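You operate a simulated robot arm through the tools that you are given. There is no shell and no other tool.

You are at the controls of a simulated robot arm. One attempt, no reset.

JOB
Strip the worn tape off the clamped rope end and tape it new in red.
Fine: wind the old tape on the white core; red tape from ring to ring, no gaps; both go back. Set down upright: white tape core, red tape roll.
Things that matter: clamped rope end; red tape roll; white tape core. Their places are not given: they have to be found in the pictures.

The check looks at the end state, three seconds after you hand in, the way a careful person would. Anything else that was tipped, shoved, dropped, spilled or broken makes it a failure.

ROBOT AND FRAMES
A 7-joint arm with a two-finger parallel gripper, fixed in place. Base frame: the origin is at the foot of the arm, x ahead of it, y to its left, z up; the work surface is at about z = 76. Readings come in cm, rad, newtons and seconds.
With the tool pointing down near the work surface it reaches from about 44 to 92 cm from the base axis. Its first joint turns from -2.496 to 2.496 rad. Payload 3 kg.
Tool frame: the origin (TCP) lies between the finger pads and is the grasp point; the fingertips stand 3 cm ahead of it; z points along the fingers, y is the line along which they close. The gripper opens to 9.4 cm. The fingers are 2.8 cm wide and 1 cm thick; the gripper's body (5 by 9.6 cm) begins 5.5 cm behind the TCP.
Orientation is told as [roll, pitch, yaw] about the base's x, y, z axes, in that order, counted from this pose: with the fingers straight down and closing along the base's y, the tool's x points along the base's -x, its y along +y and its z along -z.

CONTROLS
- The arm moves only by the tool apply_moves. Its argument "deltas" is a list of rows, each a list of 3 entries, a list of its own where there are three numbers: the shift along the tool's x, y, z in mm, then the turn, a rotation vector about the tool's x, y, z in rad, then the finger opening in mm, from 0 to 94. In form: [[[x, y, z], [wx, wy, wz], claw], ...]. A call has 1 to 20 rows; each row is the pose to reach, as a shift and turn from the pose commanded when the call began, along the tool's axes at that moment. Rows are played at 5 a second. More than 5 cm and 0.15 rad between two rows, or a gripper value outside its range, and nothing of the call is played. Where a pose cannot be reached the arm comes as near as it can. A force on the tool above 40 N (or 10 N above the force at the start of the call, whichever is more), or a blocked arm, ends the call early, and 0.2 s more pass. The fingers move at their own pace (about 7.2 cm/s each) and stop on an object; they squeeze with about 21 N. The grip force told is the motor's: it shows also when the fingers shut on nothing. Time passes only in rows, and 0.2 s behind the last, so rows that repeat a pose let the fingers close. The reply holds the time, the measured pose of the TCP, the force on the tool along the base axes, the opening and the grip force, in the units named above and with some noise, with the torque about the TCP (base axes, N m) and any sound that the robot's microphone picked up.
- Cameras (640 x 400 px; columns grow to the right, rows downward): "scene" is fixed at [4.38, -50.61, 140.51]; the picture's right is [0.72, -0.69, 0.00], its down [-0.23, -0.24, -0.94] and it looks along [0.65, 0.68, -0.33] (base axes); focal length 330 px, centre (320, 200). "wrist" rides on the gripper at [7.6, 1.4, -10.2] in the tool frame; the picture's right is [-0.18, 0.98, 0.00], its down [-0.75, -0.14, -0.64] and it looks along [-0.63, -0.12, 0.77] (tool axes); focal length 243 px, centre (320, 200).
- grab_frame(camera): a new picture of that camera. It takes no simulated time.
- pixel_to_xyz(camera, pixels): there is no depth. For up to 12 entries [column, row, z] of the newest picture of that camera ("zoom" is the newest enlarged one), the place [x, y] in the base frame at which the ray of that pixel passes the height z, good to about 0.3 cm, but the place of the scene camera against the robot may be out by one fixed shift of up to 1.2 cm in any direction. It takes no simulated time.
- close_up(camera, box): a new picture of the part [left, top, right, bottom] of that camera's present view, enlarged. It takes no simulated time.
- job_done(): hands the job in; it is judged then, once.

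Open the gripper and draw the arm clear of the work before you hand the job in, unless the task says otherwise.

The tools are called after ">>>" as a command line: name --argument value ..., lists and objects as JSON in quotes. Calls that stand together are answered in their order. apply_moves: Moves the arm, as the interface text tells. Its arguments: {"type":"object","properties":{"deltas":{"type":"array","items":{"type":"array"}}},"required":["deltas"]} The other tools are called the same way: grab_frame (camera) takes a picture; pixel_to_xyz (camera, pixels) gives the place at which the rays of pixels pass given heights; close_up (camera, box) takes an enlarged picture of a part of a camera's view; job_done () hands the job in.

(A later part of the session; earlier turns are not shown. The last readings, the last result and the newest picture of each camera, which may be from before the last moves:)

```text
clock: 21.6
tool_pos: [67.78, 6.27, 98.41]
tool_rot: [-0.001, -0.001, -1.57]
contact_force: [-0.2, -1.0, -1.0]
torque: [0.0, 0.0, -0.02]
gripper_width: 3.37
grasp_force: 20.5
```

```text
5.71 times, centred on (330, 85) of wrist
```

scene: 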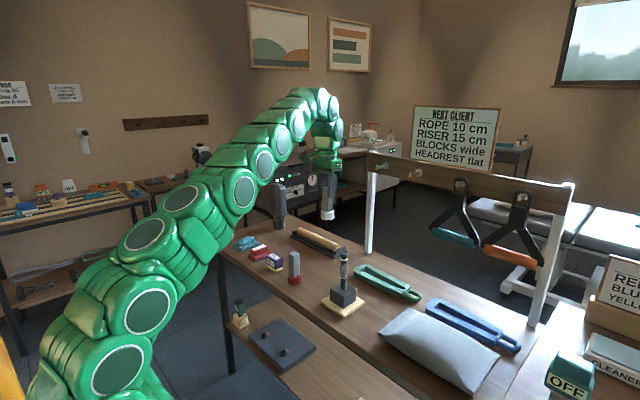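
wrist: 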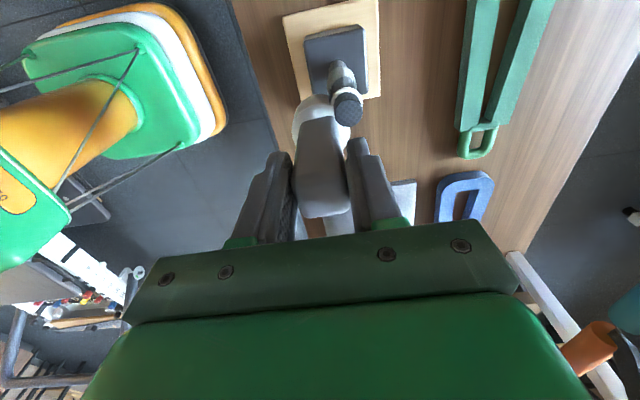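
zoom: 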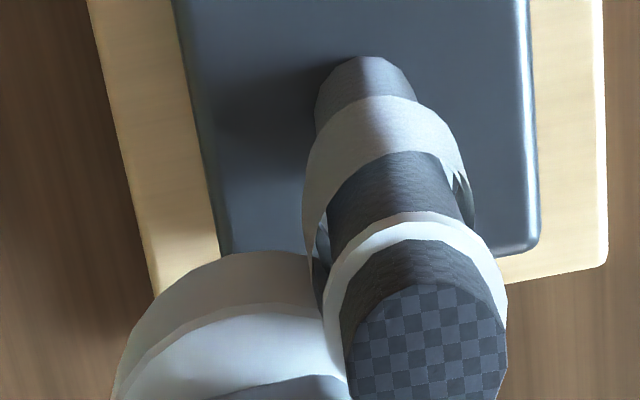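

The V-shaped loose end is still standing at (455,190), so nothing was peeled. I back off, rise, and go to (82.6, 0.4, 107) to see the flap from the east.

>>> apply_moves --deltas '[[[-7, -7, 0], [0, 0, 0], 10], [[-20, -20, 0], [0, 0, 0], 10], [[-20, -20, -40], [0, 0, 0], 10], [[-20, -20, -80], [0, 0, 0], 10], [[-55, 5, -90], [0, 0, 0], 10], [[-72, 40, -90], [0, 0, 0], 10], [[-70, 80, -90], [0, 0, 0], 10], [[-60, 120, -90], [0, 0, 0], 10], [[-58, 148, -90], [0, 0, 0], 10], [[-58, 148, -90], [0, 0, 0], 10]]'

>>> grab_frame --camera "wrist"

```text
clock: 23.8
tool_pos: [82.72, 0.38, 107.47]
tool_rot: [0.0, 0.0, -1.57]
contact_force: [-0.1, 0.0, -1.2]
torque: [-0.02, 0.03, 0.01]
gripper_width: 3.37
grasp_force: 20.6
```

```text
taken
```

wrist: 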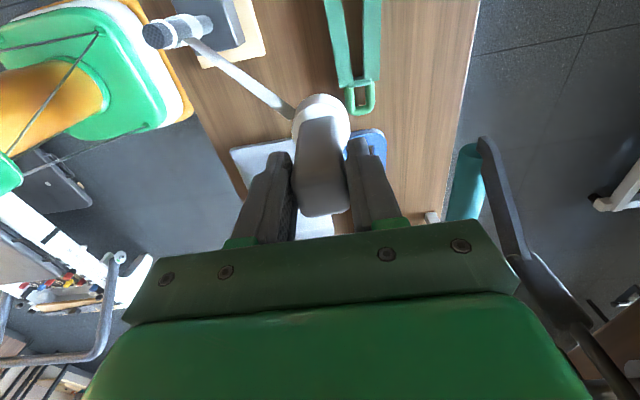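

A grey strip now runs from the rope to the core — the tape's end did stick to the core. I zoom in to see the peel point and strip.

>>> close_up --camera "wrist" --box '[140, 0, 360, 150]'

>>> close_up --camera "wrist" --box '[140, 5, 230, 75]'

>>> close_up --camera "scene" --box '[325, 225, 425, 295]'

>>> close_up --camera "scene" --box '[332, 247, 360, 285]'

```text
2.67 times, centred on (250, 75) of wrist
```

zoom: 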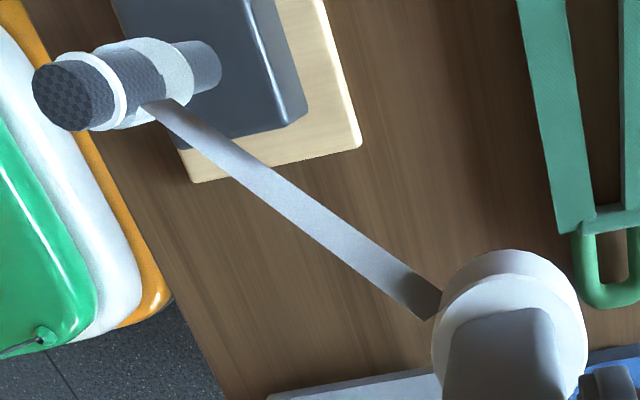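

```text
5.71 times, centred on (185, 40) of wrist
```

zoom: 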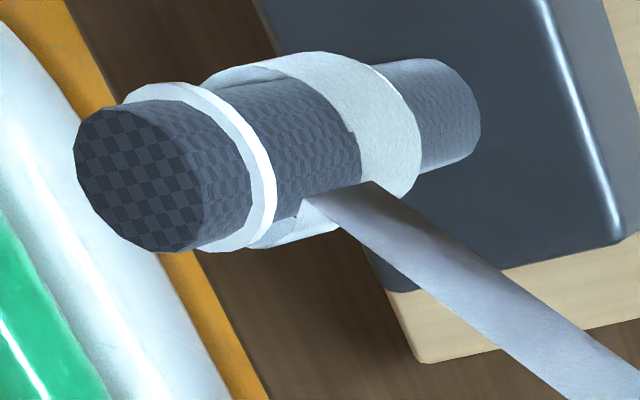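

```text
5.71 times, centred on (375, 260) of scene
```

zoom: 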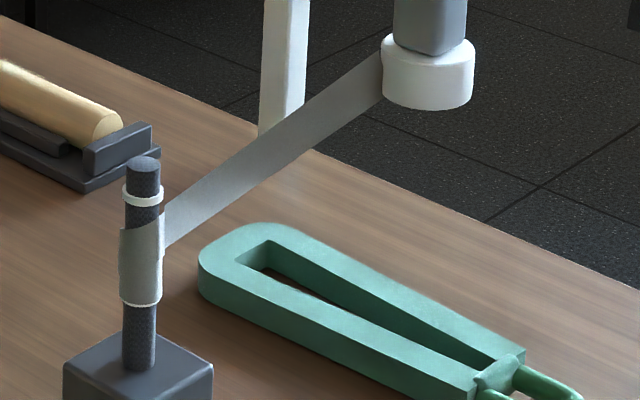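

```text
10.53 times, centred on (346, 266) of scene
```

zoom: 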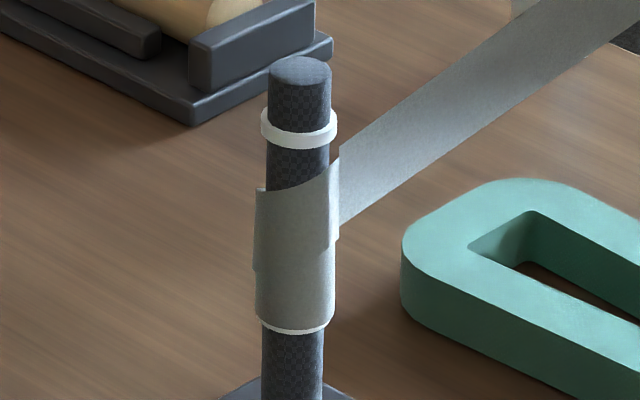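

The tape end is glued to the core, but the peel front (root at about −30°, tape centre z≈89.3) has not moved because I lost contact there. I go back to −30° at the matching height and stop just before contact.

>>> apply_moves --deltas '[[[17, -25, 0], [0, 0, 0], 10], [[35, -50, 0], [0, 0, 0], 10], [[52.7, -75.8, 0], [0, 0, 0], 10], [[52.7, -75.8, 30], [0, 0, 0], 10], [[52.7, -75.8, 60], [0, 0, 0], 10], [[52.7, -75.8, 85.2], [0, 0, 0], 10], [[58, -85, 85.2], [0, 0, 0], 10], [[62.2, -92.3, 85.2], [0, 0, 0], 10], [[62.2, -92.3, 85.2], [0, 0, 0], 10]]'

>>> close_up --camera "wrist" --box '[220, 40, 360, 150]'

>>> close_up --camera "scene" --box '[332, 247, 364, 285]'

```text
clock: 25.8
tool_pos: [73.38, 6.68, 99.02]
tool_rot: [0.0, -0.001, -1.572]
contact_force: [-0.3, -0.8, -0.9]
torque: [0.01, -0.07, -0.02]
gripper_width: 3.38
grasp_force: 20.9
```

```text
3.64 times, centred on (290, 95) of wrist
```

zoom: 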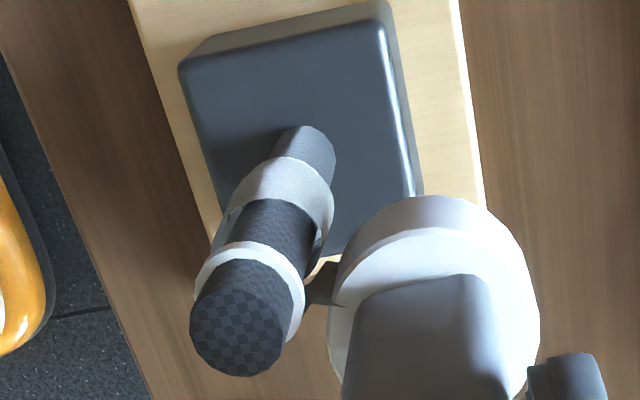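

```text
10.53 times, centred on (348, 266) of scene
```

zoom: 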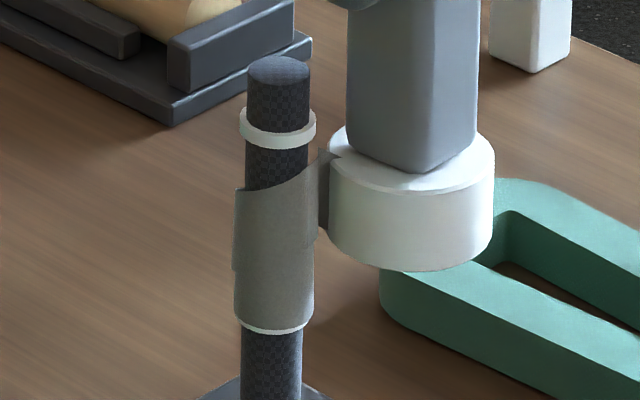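

The strip bridges to the core at the right height, with about 3.5 mm of gap. I press in to firm contact and orbit clockwise from −30° to −90° staying pressed.

>>> apply_moves --deltas '[[[1.5, -2.5, 0], [0, 0, 0], 10], [[2.4, -4.1, 0], [0, 0, 0], 10], [[2.4, -4.1, 0], [0, 0, 0], 10], [[0.1, -5.5, 0.3], [0, 0, 0], 10], [[-2.1, -7.2, 0.6], [0, 0, 0], 10], [[-4.1, -9.0, 0.9], [0, 0, 0], 10], [[-5.9, -11.1, 1.2], [0, 0, 0], 10], [[-7.6, -13.2, 1.5], [0, 0, 0], 10], [[-9.0, -15.5, 1.8], [0, 0, 0], 10], [[-10.3, -17.9, 2.1], [0, 0, 0], 10], [[-11.3, -20.4, 2.4], [0, 0, 0], 10], [[-12.1, -23.0, 2.7], [0, 0, 0], 10], [[-12.7, -25.7, 3.0], [0, 0, 0], 10], [[-13.1, -28.4, 3.3], [0, 0, 0], 10], [[-13.2, -31.1, 3.7], [0, 0, 0], 10]]'

>>> close_up --camera "wrist" --box '[250, 40, 370, 130]'

>>> close_up --camera "scene" --box '[332, 247, 364, 285]'

```text
clock: 29.0
tool_pos: [70.4, 5.23, 98.56]
tool_rot: [-0.001, 0.0, -1.572]
contact_force: [-0.4, -0.4, -1.1]
torque: [0.04, -0.01, -0.01]
gripper_width: 3.39
grasp_force: 21.0
```

```text
4.44 times, centred on (310, 85) of wrist
```

zoom: 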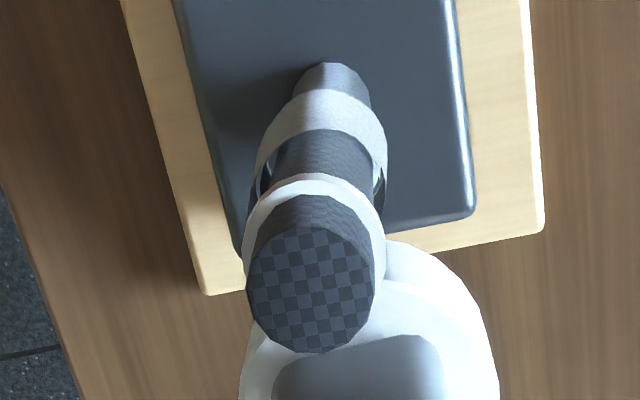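

```text
10.53 times, centred on (348, 266) of scene
```

zoom: 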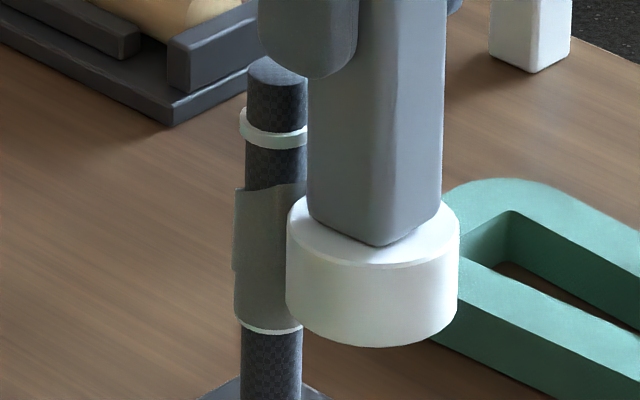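

The tape edge looks unchanged, so I check in a strong wrist zoom where the strip's root is now.

>>> close_up --camera "wrist" --box '[290, 50, 345, 105]'

>>> close_up --camera "scene" --box '[336, 252, 360, 282]'

```text
7.27 times, centred on (318, 78) of wrist
```

zoom: 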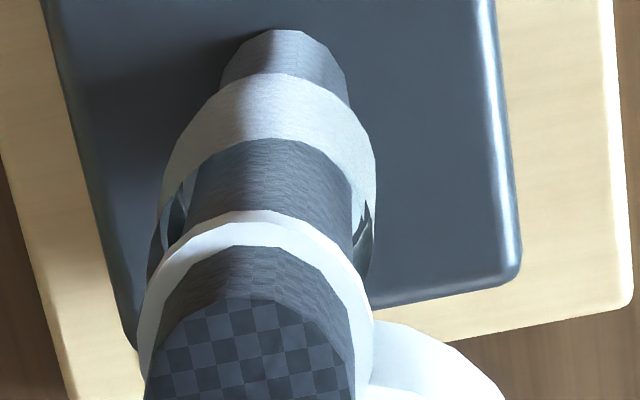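

```text
13.33 times, centred on (348, 267) of scene
```

zoom: 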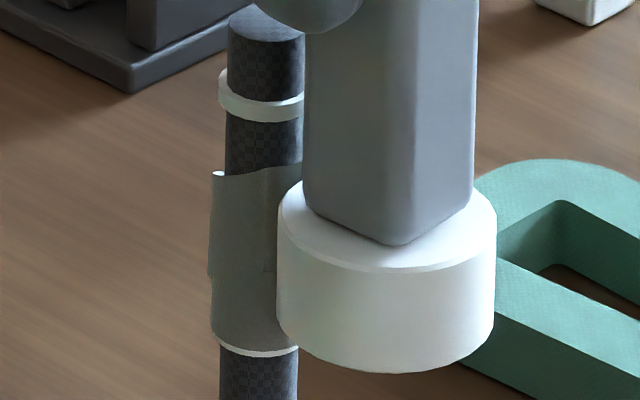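

A fresh vertical seam shows at scene zoom (265,170–275), about −121°: the peel front has moved ahead of the core, so it does unwind. I continue clockwise from −90° to −180°.

>>> apply_moves --deltas '[[[-0.1, -3.3, 0.2], [0, 0, 0], 10], [[0.4, -6.6, 0.4], [0, 0, 0], 10], [[1.2, -9.7, 0.6], [0, 0, 0], 10], [[2.4, -12.8, 0.8], [0, 0, 0], 10], [[3.9, -15.8, 1.0], [0, 0, 0], 10], [[5.7, -18.5, 1.2], [0, 0, 0], 10], [[7.8, -21.1, 1.4], [0, 0, 0], 10], [[10.1, -23.4, 1.6], [0, 0, 0], 10], [[12.7, -25.5, 1.8], [0, 0, 0], 10], [[15.5, -27.3, 2.0], [0, 0, 0], 10], [[18.4, -28.8, 2.2], [0, 0, 0], 10], [[21.5, -30.0, 2.4], [0, 0, 0], 10], [[24.7, -30.8, 2.6], [0, 0, 0], 10], [[27.9, -31.3, 2.8], [0, 0, 0], 10], [[31.2, -31.5, 3.0], [0, 0, 0], 10]]'

>>> grab_frame --camera "wrist"

>>> close_up --camera "wrist" --box '[280, 60, 380, 150]'

>>> close_up --camera "scene" --box '[326, 247, 362, 287]'

```text
clock: 32.2
tool_pos: [67.24, 8.39, 98.25]
tool_rot: [0.001, 0.001, -1.572]
contact_force: [-3.3, -1.6, -0.7]
torque: [-0.17, 0.25, -0.07]
gripper_width: 3.39
grasp_force: 20.9
```

```text
taken
```

wrist: 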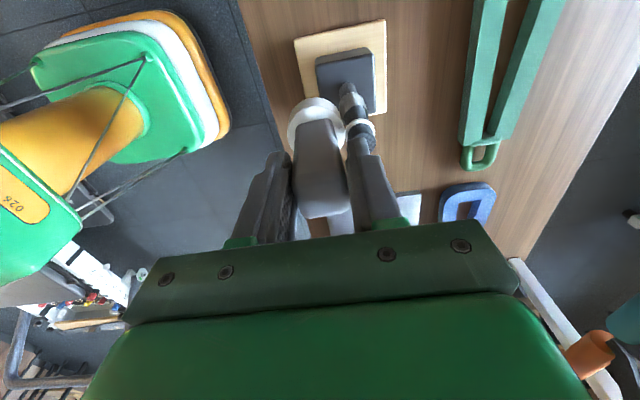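

```text
4.44 times, centred on (330, 105) of wrist
```

zoom: 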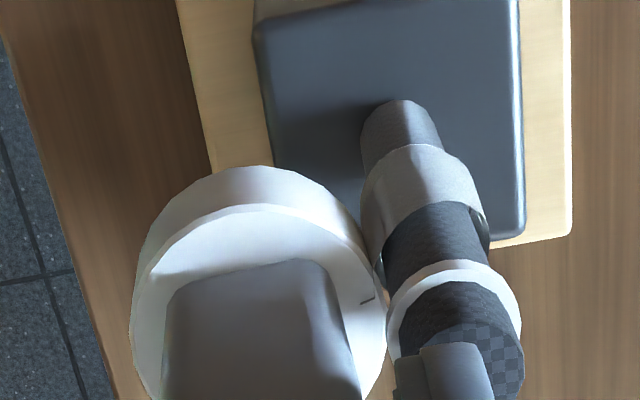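

```text
10.00 times, centred on (344, 267) of scene
```

zoom: 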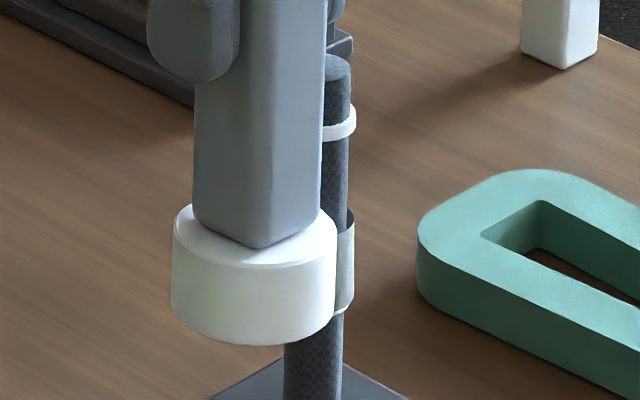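

The upper turn is gone from the rope's right side: only the lower band (rows 210–315) remains, so the unwinding works. Force is 3.3 N, so I refit the axis to (70.3, 8.36) and continue clockwise over the north side, sinking along the helix.

>>> apply_moves --deltas '[[[2.6, 2.0, 0.5], [0, 0, 0], 10], [[5.8, 2.5, 1.1], [0, 0, 0], 10], [[8.9, 3.3, 1.6], [0, 0, 0], 10], [[11.9, 4.5, 2.2], [0, 0, 0], 10], [[14.7, 5.9, 2.8], [0, 0, 0], 10], [[17.4, 7.6, 3.3], [0, 0, 0], 10], [[19.9, 9.7, 3.9], [0, 0, 0], 10], [[22.1, 11.9, 4.4], [0, 0, 0], 10], [[24.2, 14.4, 5.0], [0, 0, 0], 10], [[25.9, 17.1, 5.5], [0, 0, 0], 10], [[27.4, 20.0, 6.1], [0, 0, 0], 10], [[28.5, 22.9, 6.6], [0, 0, 0], 10], [[29.3, 26.0, 7.2], [0, 0, 0], 10], [[29.8, 29.2, 7.7], [0, 0, 0], 10], [[30.0, 32.4, 8.3], [0, 0, 0], 10]]'

>>> close_up --camera "wrist" --box '[270, 60, 390, 170]'

>>> close_up --camera "scene" --box '[326, 247, 362, 287]'

```text
clock: 34.3
tool_pos: [68.42, 10.93, 97.81]
tool_rot: [-0.006, 0.001, -1.571]
contact_force: [-14.6, 1.9, 1.1]
torque: [0.2, 0.95, -0.37]
gripper_width: 3.67
grasp_force: 20.7
stopped in row 10: the force on the tool passed its limit at 43 N (the readings are from after the stop); the commanded pose is now the measured one
```

```text
3.64 times, centred on (330, 115) of wrist
```

zoom: 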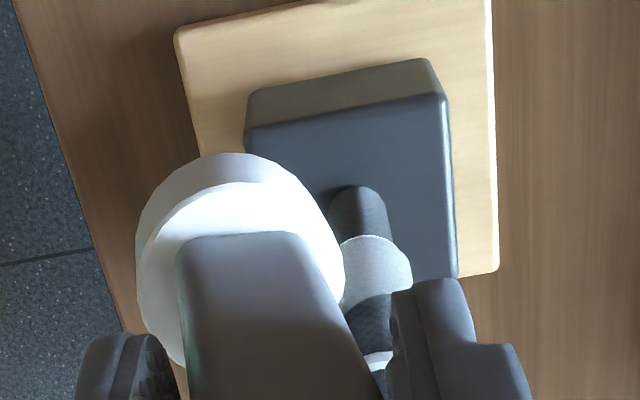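

```text
10.00 times, centred on (344, 267) of scene
```

zoom: 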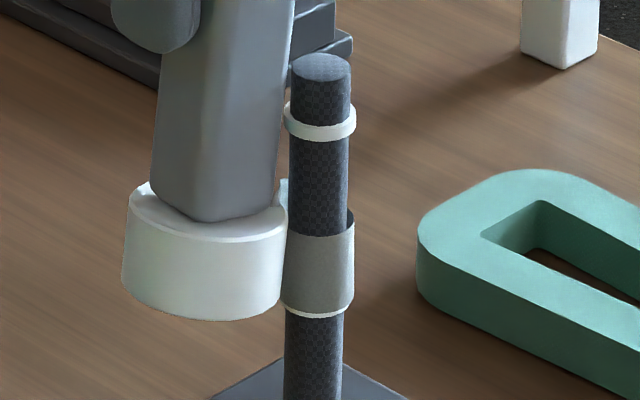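

The call stopped at 43 N: the core leans in the grip (handle tilted at scene zoom (150–290)), pressed against the rope. The upper turn is off already; I back off 1 cm to the northwest and inspect.

>>> apply_moves --deltas '[[[3.3, -3.8, 0], [0, 0, 0], 10], [[6.6, -7.5, 0], [0, 0, 0], 10], [[6.6, -7.5, 0], [0, 0, 0], 10]]'

>>> grab_frame --camera "wrist"

>>> close_up --camera "scene" --box '[320, 215, 370, 290]'

>>> close_up --camera "wrist" --box '[270, 60, 390, 170]'

```text
clock: 35.1
tool_pos: [67.67, 11.63, 97.78]
tool_rot: [-0.001, 0.002, -1.57]
contact_force: [0.4, 0.9, -1.5]
torque: [0.02, 0.02, 0.03]
gripper_width: 3.38
grasp_force: 21.1
```

```text
taken
```

wrist: 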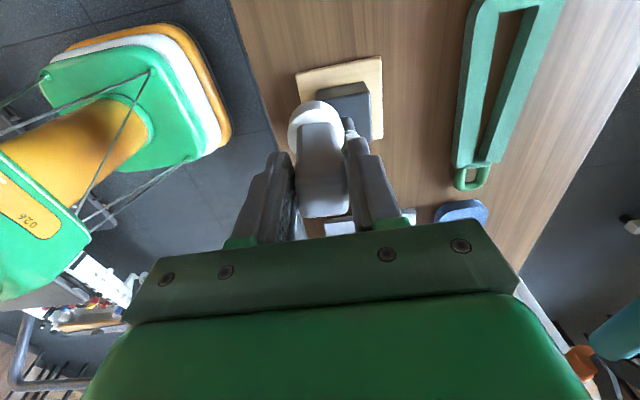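

```text
5.33 times, centred on (345, 252) of scene
```

zoom: 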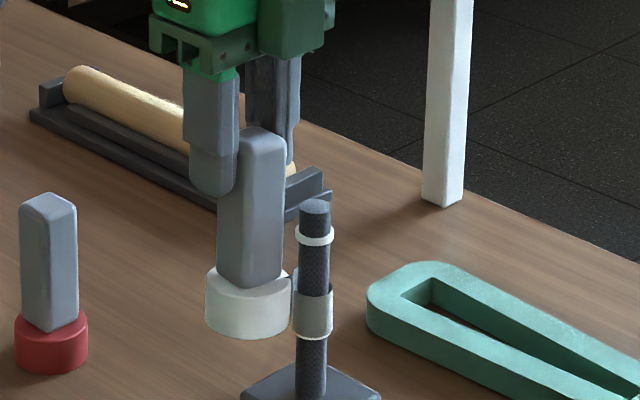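

```text
3.64 times, centred on (330, 115) of wrist
```

zoom: 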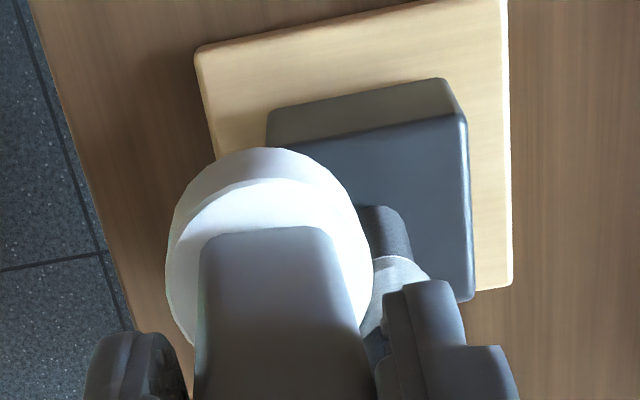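

The grip reads 3.38 cm again, but the core's image has shifted ((320,118)→(316,130)): it leans about 6° with its bottom toward −y. I allow for that offset and continue clockwise with a ~4 mm gap instead of pressing, to see if the unwinding still follows.

>>> apply_moves --deltas '[[[4.2, 1.5, 0.4], [0, 0, 0], 10], [[6.6, 4.6, 0.9], [0, 0, 0], 10], [[8.7, 7.8, 1.3], [0, 0, 0], 10], [[10.5, 11.3, 1.8], [0, 0, 0], 10], [[11.9, 14.9, 2.2], [0, 0, 0], 10], [[12.9, 18.6, 2.7], [0, 0, 0], 10], [[13.5, 22.4, 3.1], [0, 0, 0], 10], [[13.7, 26.3, 3.6], [0, 0, 0], 10], [[13.5, 30.2, 4.0], [0, 0, 0], 10], [[12.9, 34.0, 4.5], [0, 0, 0], 10], [[11.9, 37.7, 4.9], [0, 0, 0], 10], [[10.5, 41.4, 5.4], [0, 0, 0], 10], [[8.7, 44.8, 5.8], [0, 0, 0], 10]]'

>>> close_up --camera "wrist" --box '[230, 60, 370, 170]'

>>> close_up --camera "scene" --box '[326, 235, 372, 287]'

```text
clock: 37.9
tool_pos: [72.29, 12.51, 97.12]
tool_rot: [-0.002, 0.001, -1.571]
contact_force: [-0.4, 1.0, -0.5]
torque: [0.02, -0.02, 0.0]
gripper_width: 3.37
grasp_force: 20.8
```

```text
3.64 times, centred on (300, 115) of wrist
```

zoom: 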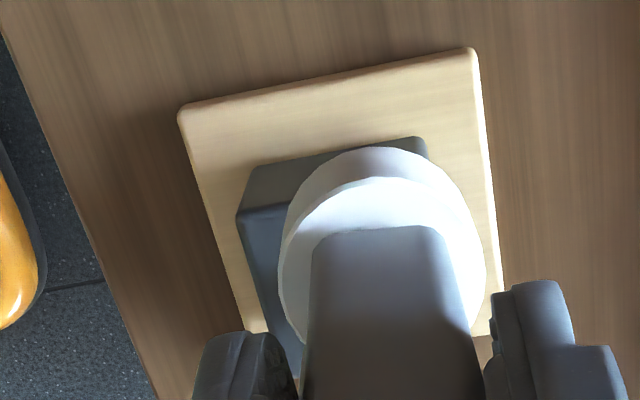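

```text
7.69 times, centred on (349, 261) of scene
```

zoom: 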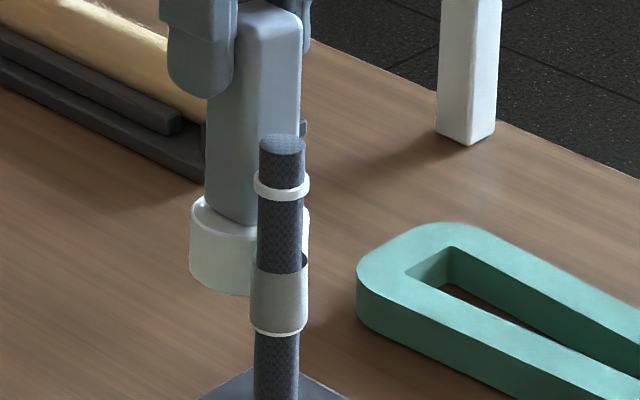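

No contact and the strip keeps following; the lower band remains at scene zoom (280,300). I continue clockwise round the east side to −30° with the same gap, sinking to z≈96.7.

>>> apply_moves --deltas '[[[-2.7, 4.0, 0.4], [0, 0, 0], 10], [[-5.8, 7.7, 0.8], [0, 0, 0], 10], [[-9.5, 10.9, 1.2], [0, 0, 0], 10], [[-13.5, 13.5, 1.6], [0, 0, 0], 10], [[-17.8, 15.7, 2.0], [0, 0, 0], 10], [[-22.4, 17.2, 2.4], [0, 0, 0], 10], [[-27.2, 18.2, 2.8], [0, 0, 0], 10], [[-32.0, 18.5, 3.2], [0, 0, 0], 10], [[-36.8, 18.2, 3.6], [0, 0, 0], 10], [[-41.6, 17.2, 4.0], [0, 0, 0], 10], [[-46.2, 15.7, 4.4], [0, 0, 0], 10], [[-50.5, 13.5, 4.8], [0, 0, 0], 10]]'

>>> close_up --camera "wrist" --box '[230, 40, 370, 150]'

>>> close_up --camera "scene" --box '[326, 243, 366, 287]'

```text
clock: 40.5
tool_pos: [73.57, 7.39, 96.73]
tool_rot: [-0.002, 0.003, -1.57]
contact_force: [0.2, 1.0, -1.0]
torque: [0.01, 0.0, -0.01]
gripper_width: 3.39
grasp_force: 20.9
```

```text
3.64 times, centred on (300, 95) of wrist
```

zoom: 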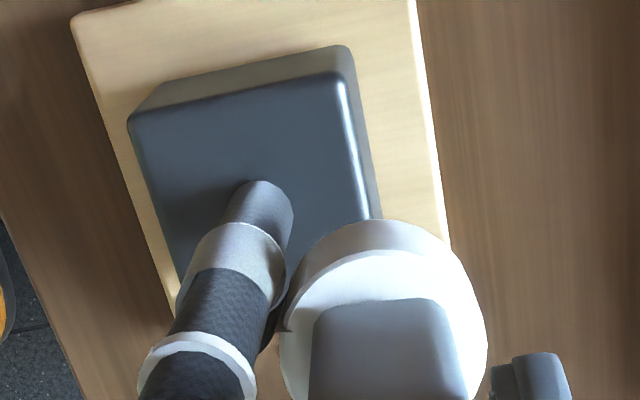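

```text
9.09 times, centred on (346, 265) of scene
```

zoom: 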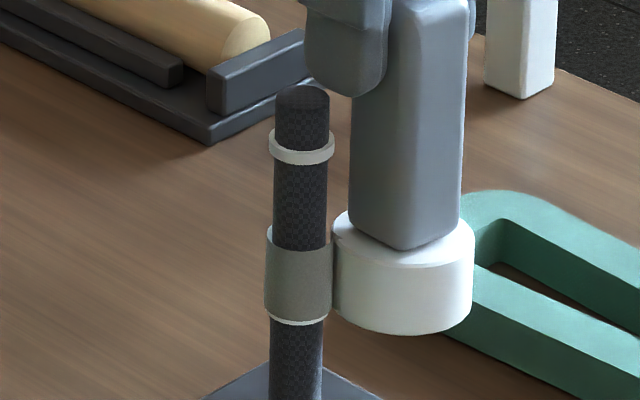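

The strip now bridges from the last (lowest) turn to the core at scene zoom (333,260). I keep orbiting clockwise with the gap, −30° to −150°.

>>> apply_moves --deltas '[[[-4.3, -2.9, 0.1], [0, 0, 0], 10], [[-8.1, -6.3, 0.2], [0, 0, 0], 10], [[-11.4, -10.3, 0.3], [0, 0, 0], 10], [[-14.2, -14.7, 0.4], [0, 0, 0], 10], [[-16.3, -19.4, 0.5], [0, 0, 0], 10], [[-17.7, -24.4, 0.6], [0, 0, 0], 10], [[-18.4, -29.5, 0.7], [0, 0, 0], 10], [[-18.4, -34.6, 0.8], [0, 0, 0], 10], [[-17.7, -39.7, 0.9], [0, 0, 0], 10], [[-16.3, -44.7, 1.0], [0, 0, 0], 10], [[-14.2, -49.4, 1.0], [0, 0, 0], 10], [[-11.4, -53.8, 1.0], [0, 0, 0], 10], [[-8.1, -57.7, 1.0], [0, 0, 0], 10], [[-4.3, -61.2, 1.0], [0, 0, 0], 10], [[0, -64.1, 1.0], [0, 0, 0], 10]]'

>>> close_up --camera "wrist" --box '[270, 50, 390, 160]'

>>> close_up --camera "scene" --box '[322, 243, 366, 291]'

```text
clock: 43.6
tool_pos: [67.51, 7.0, 96.57]
tool_rot: [0.0, 0.001, -1.57]
contact_force: [-1.5, -0.9, 5.5]
torque: [0.02, -0.08, 0.0]
gripper_width: 3.39
grasp_force: 20.6
stopped in row 15: the force on the tool passed its limit at 43 N (the readings are from after the stop); the commanded pose is now the measured one
```

```text
3.64 times, centred on (330, 105) of wrist
```

zoom: 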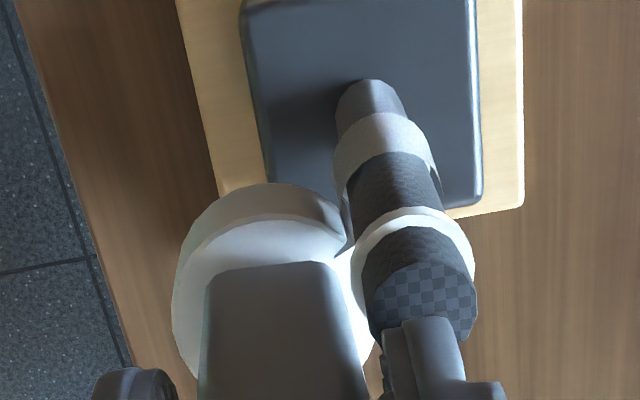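

```text
8.33 times, centred on (344, 267) of scene
```

zoom: 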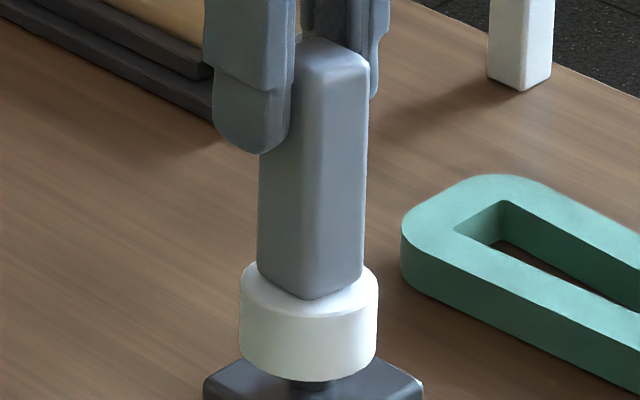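

A finger struck the rope's top side on the west (z force +5.5, fingertip at 93.6). Since the strip follows even with a gap, I move out to a 5 cm orbit around the rope and continue clockwise −150°→−240°, safe from finger contact.

>>> apply_moves --deltas '[[[-3.5, -8.5, 0], [0, 0, 0], 10], [[-7, -16.9, 0], [0, 0, 0], 10], [[-2.3, -19.3, 0], [0, 0, 0], 10], [[2.6, -21.2, 0], [0, 0, 0], 10], [[7.6, -22.5, 0], [0, 0, 0], 10], [[12.8, -23.3, 0], [0, 0, 0], 10], [[18.0, -23.6, 0], [0, 0, 0], 10], [[23.2, -23.3, 0], [0, 0, 0], 10], [[28.4, -22.5, 0], [0, 0, 0], 10], [[33.5, -21.2, 0], [0, 0, 0], 10], [[38.3, -19.3, 0], [0, 0, 0], 10], [[43.0, -16.9, 0], [0, 0, 0], 10], [[47.4, -14.1, 0], [0, 0, 0], 10], [[51.5, -10.8, 0], [0, 0, 0], 10], [[55.2, -7.1, 0], [0, 0, 0], 10], [[58.5, -3.0, 0], [0, 0, 0], 10], [[61.3, 1.4, 0], [0, 0, 0], 10]]'

>>> grab_frame --camera "wrist"

>>> close_up --camera "scene" --box '[310, 230, 370, 300]'

```text
clock: 47.2
tool_pos: [67.7, 13.14, 96.68]
tool_rot: [-0.002, 0.001, -1.572]
contact_force: [-0.6, 0.3, -0.4]
torque: [0.03, -0.02, 0.05]
gripper_width: 3.38
grasp_force: 20.9
```

```text
taken
```

wrist: 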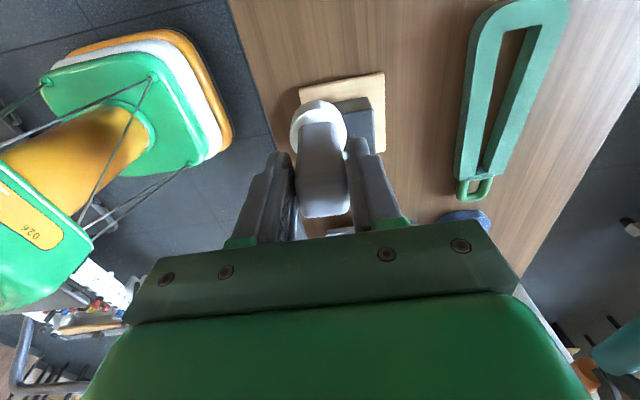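

```text
5.71 times, centred on (340, 265) of scene
```

zoom: 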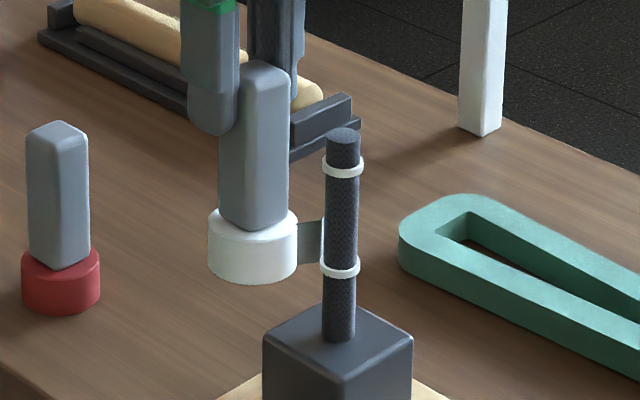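

The front of the rope is bare with both rings clean, and the strip runs from behind the rope to the core at zoom (310,240). I continue clockwise from −240° to −360° at the 5 cm orbit.

>>> apply_moves --deltas '[[[3.1, 6.3, 0], [0, 0, 0], 10], [[5.2, 12.9, 0], [0, 0, 0], 10], [[6.4, 19.8, 0], [0, 0, 0], 10], [[6.7, 26.7, 0], [0, 0, 0], 10], [[5.9, 33.7, 0], [0, 0, 0], 10], [[4.3, 40.5, 0], [0, 0, 0], 10], [[1.6, 46.9, 0], [0, 0, 0], 10], [[-1.9, 53.0, 0], [0, 0, 0], 10], [[-6.1, 58.5, 0], [0, 0, 0], 10], [[-11.2, 63.3, 0], [0, 0, 0], 10], [[-16.8, 67.4, 0], [0, 0, 0], 10], [[-23.0, 70.7, 0], [0, 0, 0], 10], [[-29.5, 73.1, 0], [0, 0, 0], 10], [[-36.3, 74.5, 0], [0, 0, 0], 10], [[-43.3, 75, 0], [0, 0, 0], 10]]'

>>> grab_frame --camera "wrist"

>>> close_up --camera "scene" --box '[310, 230, 380, 300]'

>>> close_up --camera "wrist" --box '[200, 20, 360, 140]'

```text
clock: 50.4
tool_pos: [75.24, 8.64, 96.61]
tool_rot: [-0.002, 0.001, -1.572]
contact_force: [-0.3, 0.6, -1.0]
torque: [-0.01, 0.02, 0.02]
gripper_width: 3.37
grasp_force: 21.2
```

```text
taken
```

wrist: 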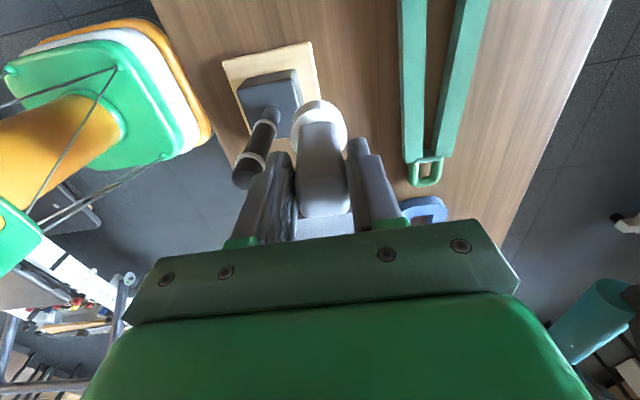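

```text
5.71 times, centred on (345, 265) of scene
```

zoom: 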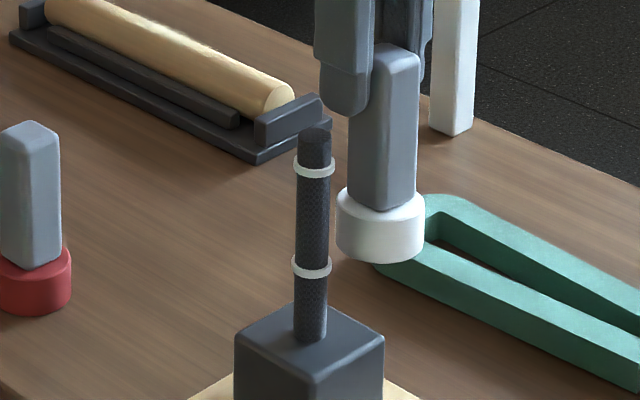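

```text
3.33 times, centred on (280, 80) of wrist
```

zoom: 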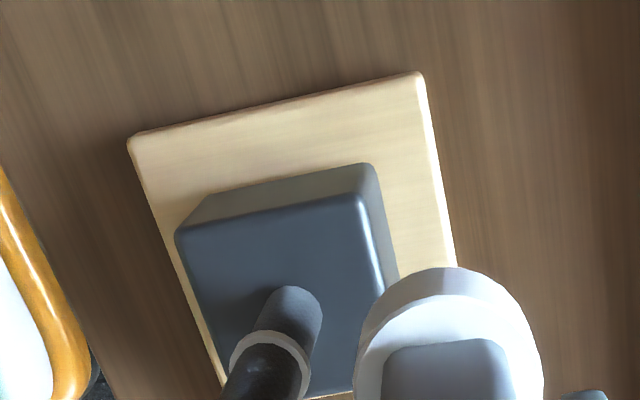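

The rope is completely bare and no strip is visible any more. I look closely at the core to see the old tape on it.

>>> close_up --camera "scene" --box '[340, 235, 375, 280]'

>>> close_up --camera "wrist" --box '[280, 90, 360, 150]'

>>> close_up --camera "scene" --box '[335, 245, 360, 285]'

```text
8.89 times, centred on (358, 258) of scene
```

zoom: 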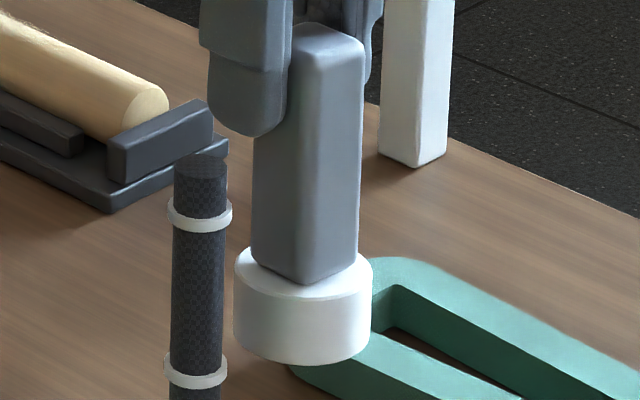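

```text
6.67 times, centred on (320, 120) of wrist
```

zoom: 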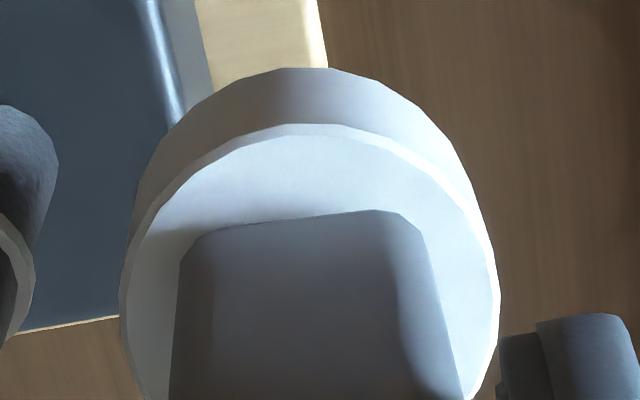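

```text
10.00 times, centred on (348, 265) of scene
```

zoom: 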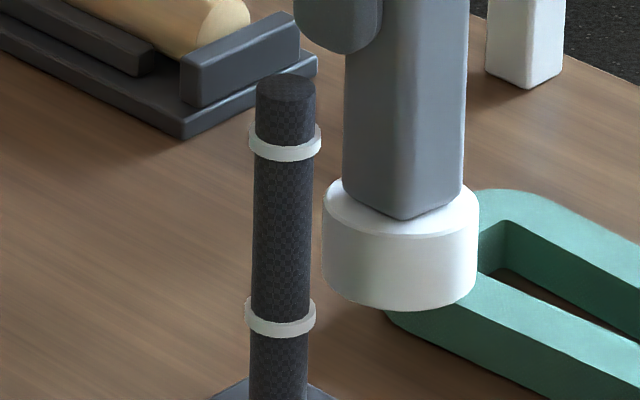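

The core looks still white, so I check whether the removed tape has dropped anywhere, with full pictures.

>>> grab_frame --camera "scene"

>>> close_up --camera "scene" --box '[210, 220, 450, 400]'

>>> close_up --camera "scene" --box '[346, 258, 372, 276]'

```text
taken
```

scene: 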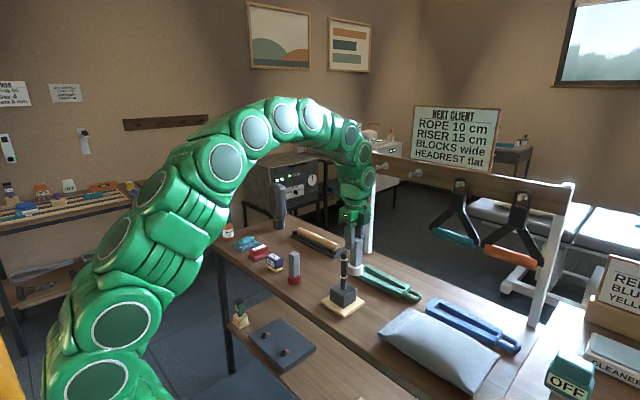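

```text
2.22 times, centred on (330, 310) of scene
```

zoom: 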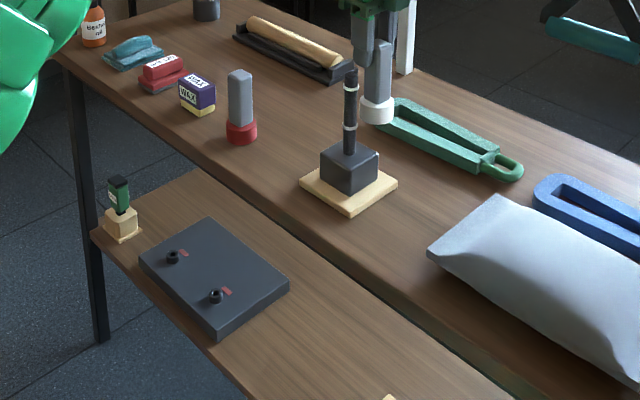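

```text
16.00 times, centred on (359, 267) of scene
```

zoom: 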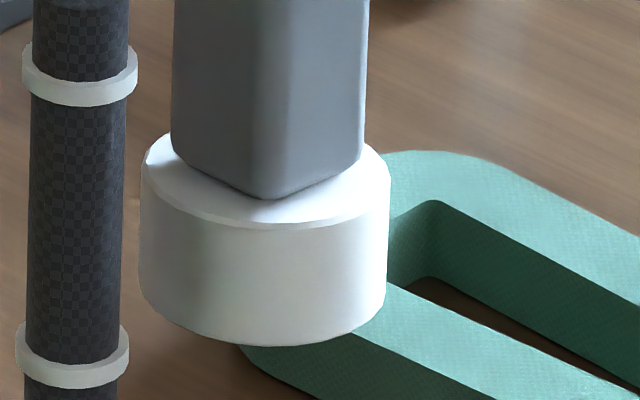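

No dropped tape is visible anywhere, and the core's side now has a faint banded texture. I rise and carry the core back above its home (80.0, 25.6), turning the tool back to its original heading.

>>> apply_moves --deltas '[[[0, 0, -37], [0, 0, 0], 10], [[0, 0, -74], [0, 0, 0], 10], [[0, 0, -110], [0, 0, 0], 10], [[14, 4, -110], [0, 0, -0.131], 10], [[28, 8, -110], [0, 0, -0.262], 10], [[42, 12, -110], [0, 0, -0.393], 10], [[56, 16, -110], [0, 0, -0.524], 10], [[70, 20, -110], [0, 0, -0.655], 10], [[84, 24, -110], [0, 0, -0.785], 10], [[98, 28, -110], [0, 0, -0.916], 10], [[112, 32, -110], [0, 0, -1.047], 10], [[126, 36, -110], [0, 0, -1.178], 10], [[140, 40, -110], [0, 0, -1.309], 10], [[154, 44.5, -110], [0, 0, -1.44], 10], [[168, 48.6, -110], [0, 0, -1.571], 10], [[168, 48.6, -110], [0, 0, -1.571], 10]]'

>>> grab_frame --camera "wrist"

>>> grab_frame --camera "scene"

>>> close_up --camera "scene" --box '[300, 150, 360, 230]'

```text
clock: 53.8
tool_pos: [80.15, 25.56, 107.67]
tool_rot: [0.002, 0.0, 0.004]
contact_force: [-0.7, 0.0, -0.8]
torque: [-0.03, -0.02, 0.01]
gripper_width: 3.34
grasp_force: 20.7
```

```text
taken
```

wrist: 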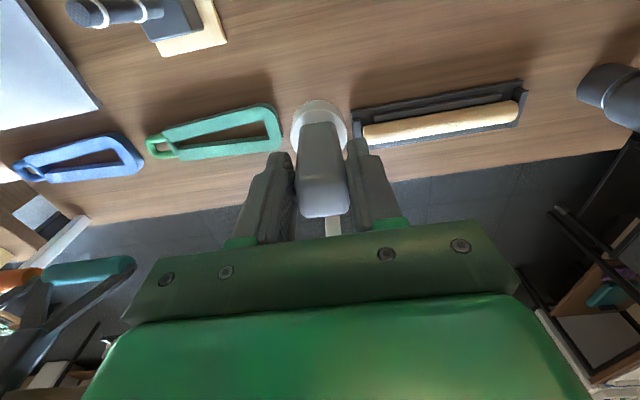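

```text
taken
```

scene: 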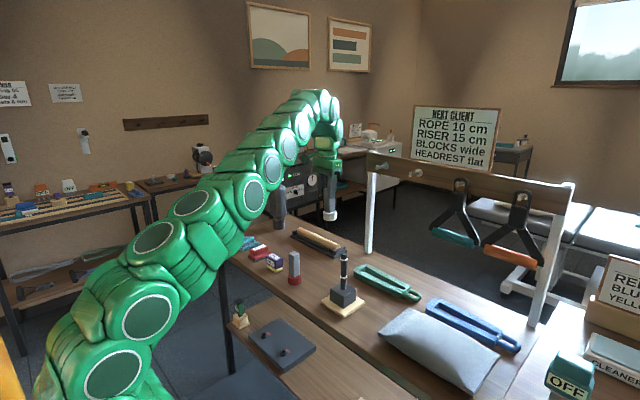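

```text
5.00 times, centred on (330, 190) of scene
```

zoom: 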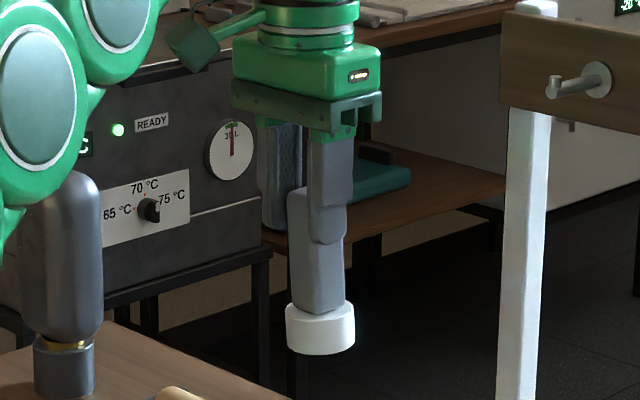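

The core leans a little (bottom toward +x). I zoom in on the core surface from both cameras to look for the wound tape and measure the lean.

>>> close_up --camera "scene" --box '[318, 180, 346, 224]'

>>> close_up --camera "wrist" --box '[280, 85, 360, 150]'

>>> close_up --camera "scene" --box '[280, 230, 380, 310]'

```text
9.09 times, centred on (332, 202) of scene
```

zoom: 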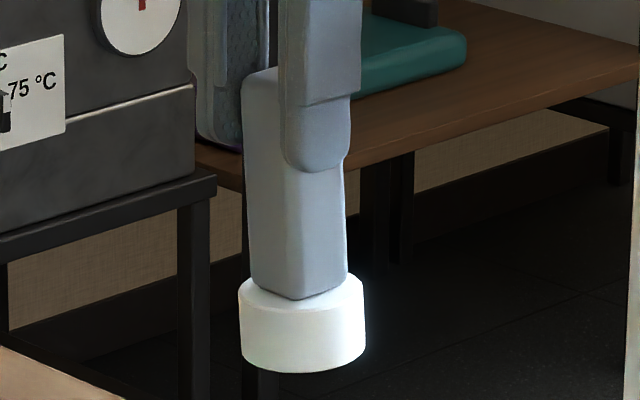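

```text
6.15 times, centred on (320, 118) of wrist
```

zoom: 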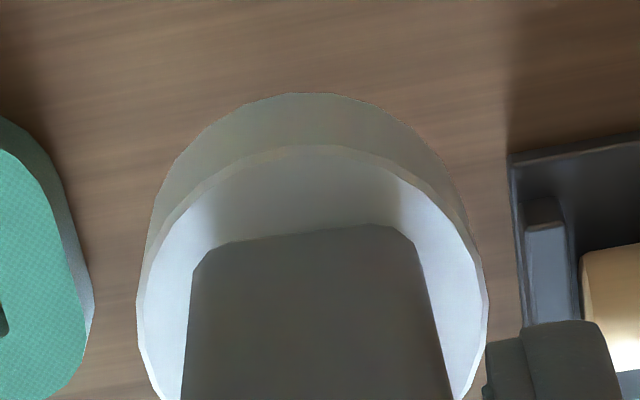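

```text
5.00 times, centred on (330, 270) of scene
```

zoom: 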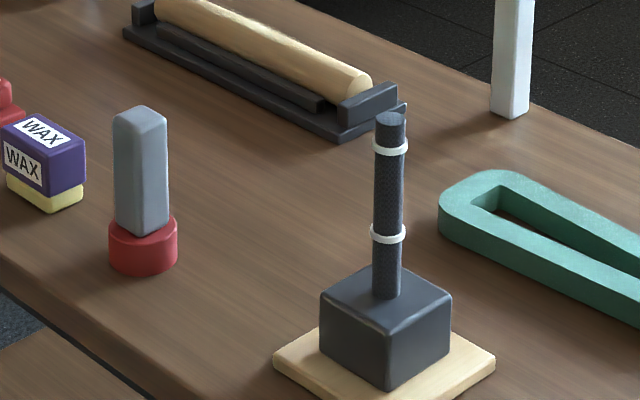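

The core's side, compared with the same pose at first lift, is now grey where it was white, so the tape is on it. I tilt the tool +0.078 rad about its y axis to set the core upright and check in the scene.

>>> apply_moves --deltas '[[[0, 0, 0], [0, 0.04, 0], 10], [[0, 0, 0], [0, 0.078, 0], 10], [[0, 0, 40], [0, 0.078, 0], 10], [[0, 0, 80], [0, 0.078, 0], 10], [[0, 0, 80], [0, 0.078, 0], 10]]'

>>> close_up --camera "scene" --box '[316, 205, 346, 250]'

>>> close_up --camera "scene" --box '[280, 205, 360, 290]'

```text
clock: 55.0
tool_pos: [80.14, 25.46, 99.67]
tool_rot: [0.002, 0.079, 0.0]
contact_force: [-0.1, 0.9, -1.5]
torque: [0.01, -0.01, 0.0]
gripper_width: 3.36
grasp_force: 21.0
```

```text
8.89 times, centred on (331, 228) of scene
```

zoom: 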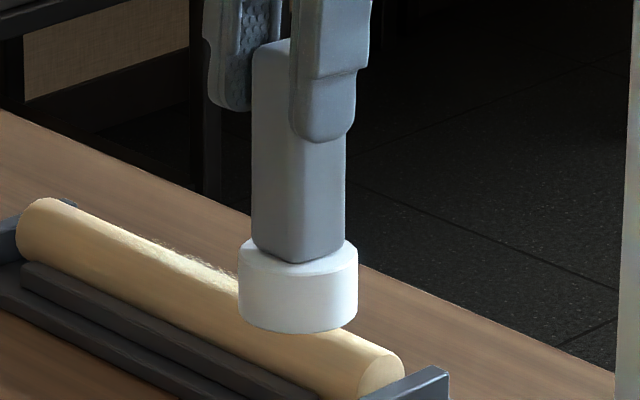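

```text
4.71 times, centred on (320, 248) of scene
```

zoom: 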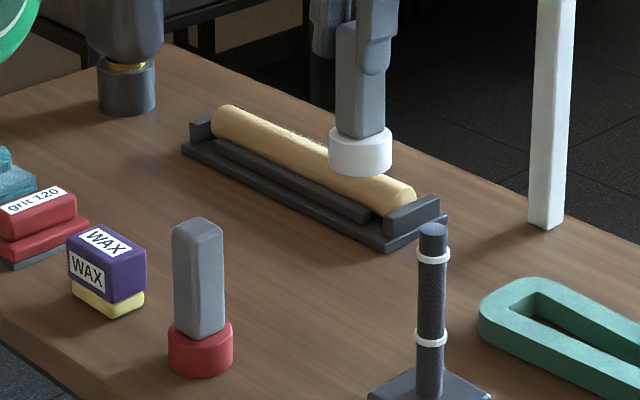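

The handle now stands upright in the scene (its edges lean under 1°, as a true vertical would there). I descend straight to z≈87.6, just above touchdown.

>>> apply_moves --deltas '[[[-3.1, 0, 39.9], [0, 0, 0], 10], [[-6.2, 0, 79.8], [0, 0, 0], 10], [[-8.2, 0, 104.7], [0, 0, 0], 10], [[-9.0, 0, 115], [0, 0, 0], 10], [[-9.4, 0, 119.6], [0, 0, 0], 10], [[-9.4, 0, 119.6], [0, 0, 0], 10]]'

>>> close_up --camera "scene" --box '[300, 220, 350, 280]'

>>> grab_frame --camera "wrist"

```text
clock: 56.4
tool_pos: [79.88, 25.68, 87.82]
tool_rot: [0.002, 0.079, 0.003]
contact_force: [-0.4, -0.7, -0.5]
torque: [-0.01, -0.01, -0.01]
gripper_width: 3.37
grasp_force: 21.1
```

```text
6.67 times, centred on (325, 250) of scene
```

zoom: 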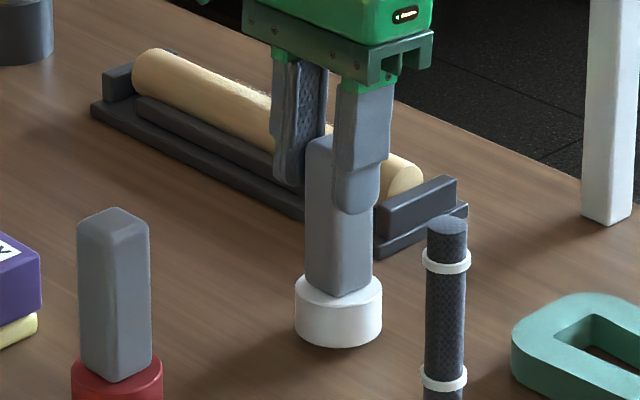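

```text
taken
```

wrist: 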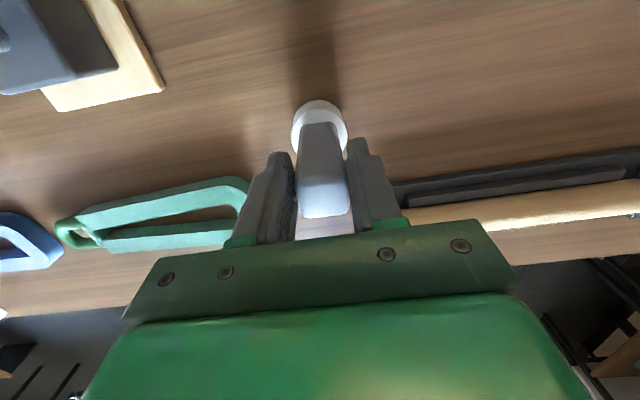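

The core hangs about 0.5–1 cm above its old place (core at zoom (338,310) versus (335,318) before). I lower 6 mm more and check the force.

>>> apply_moves --deltas '[[[-0.2, 0, 2], [0, 0, 0], 10], [[-0.3, 0, 4], [0, 0, 0], 10], [[-0.5, 0, 6], [0, 0, 0], 10], [[-0.5, 0, 6], [0, 0, 0], 10]]'

```text
clock: 57.4
tool_pos: [80.0, 25.54, 87.15]
tool_rot: [0.002, 0.077, 0.001]
contact_force: [-0.9, -2.4, 14.9]
torque: [-0.05, -0.38, -0.08]
gripper_width: 3.37
grasp_force: 21.0
```

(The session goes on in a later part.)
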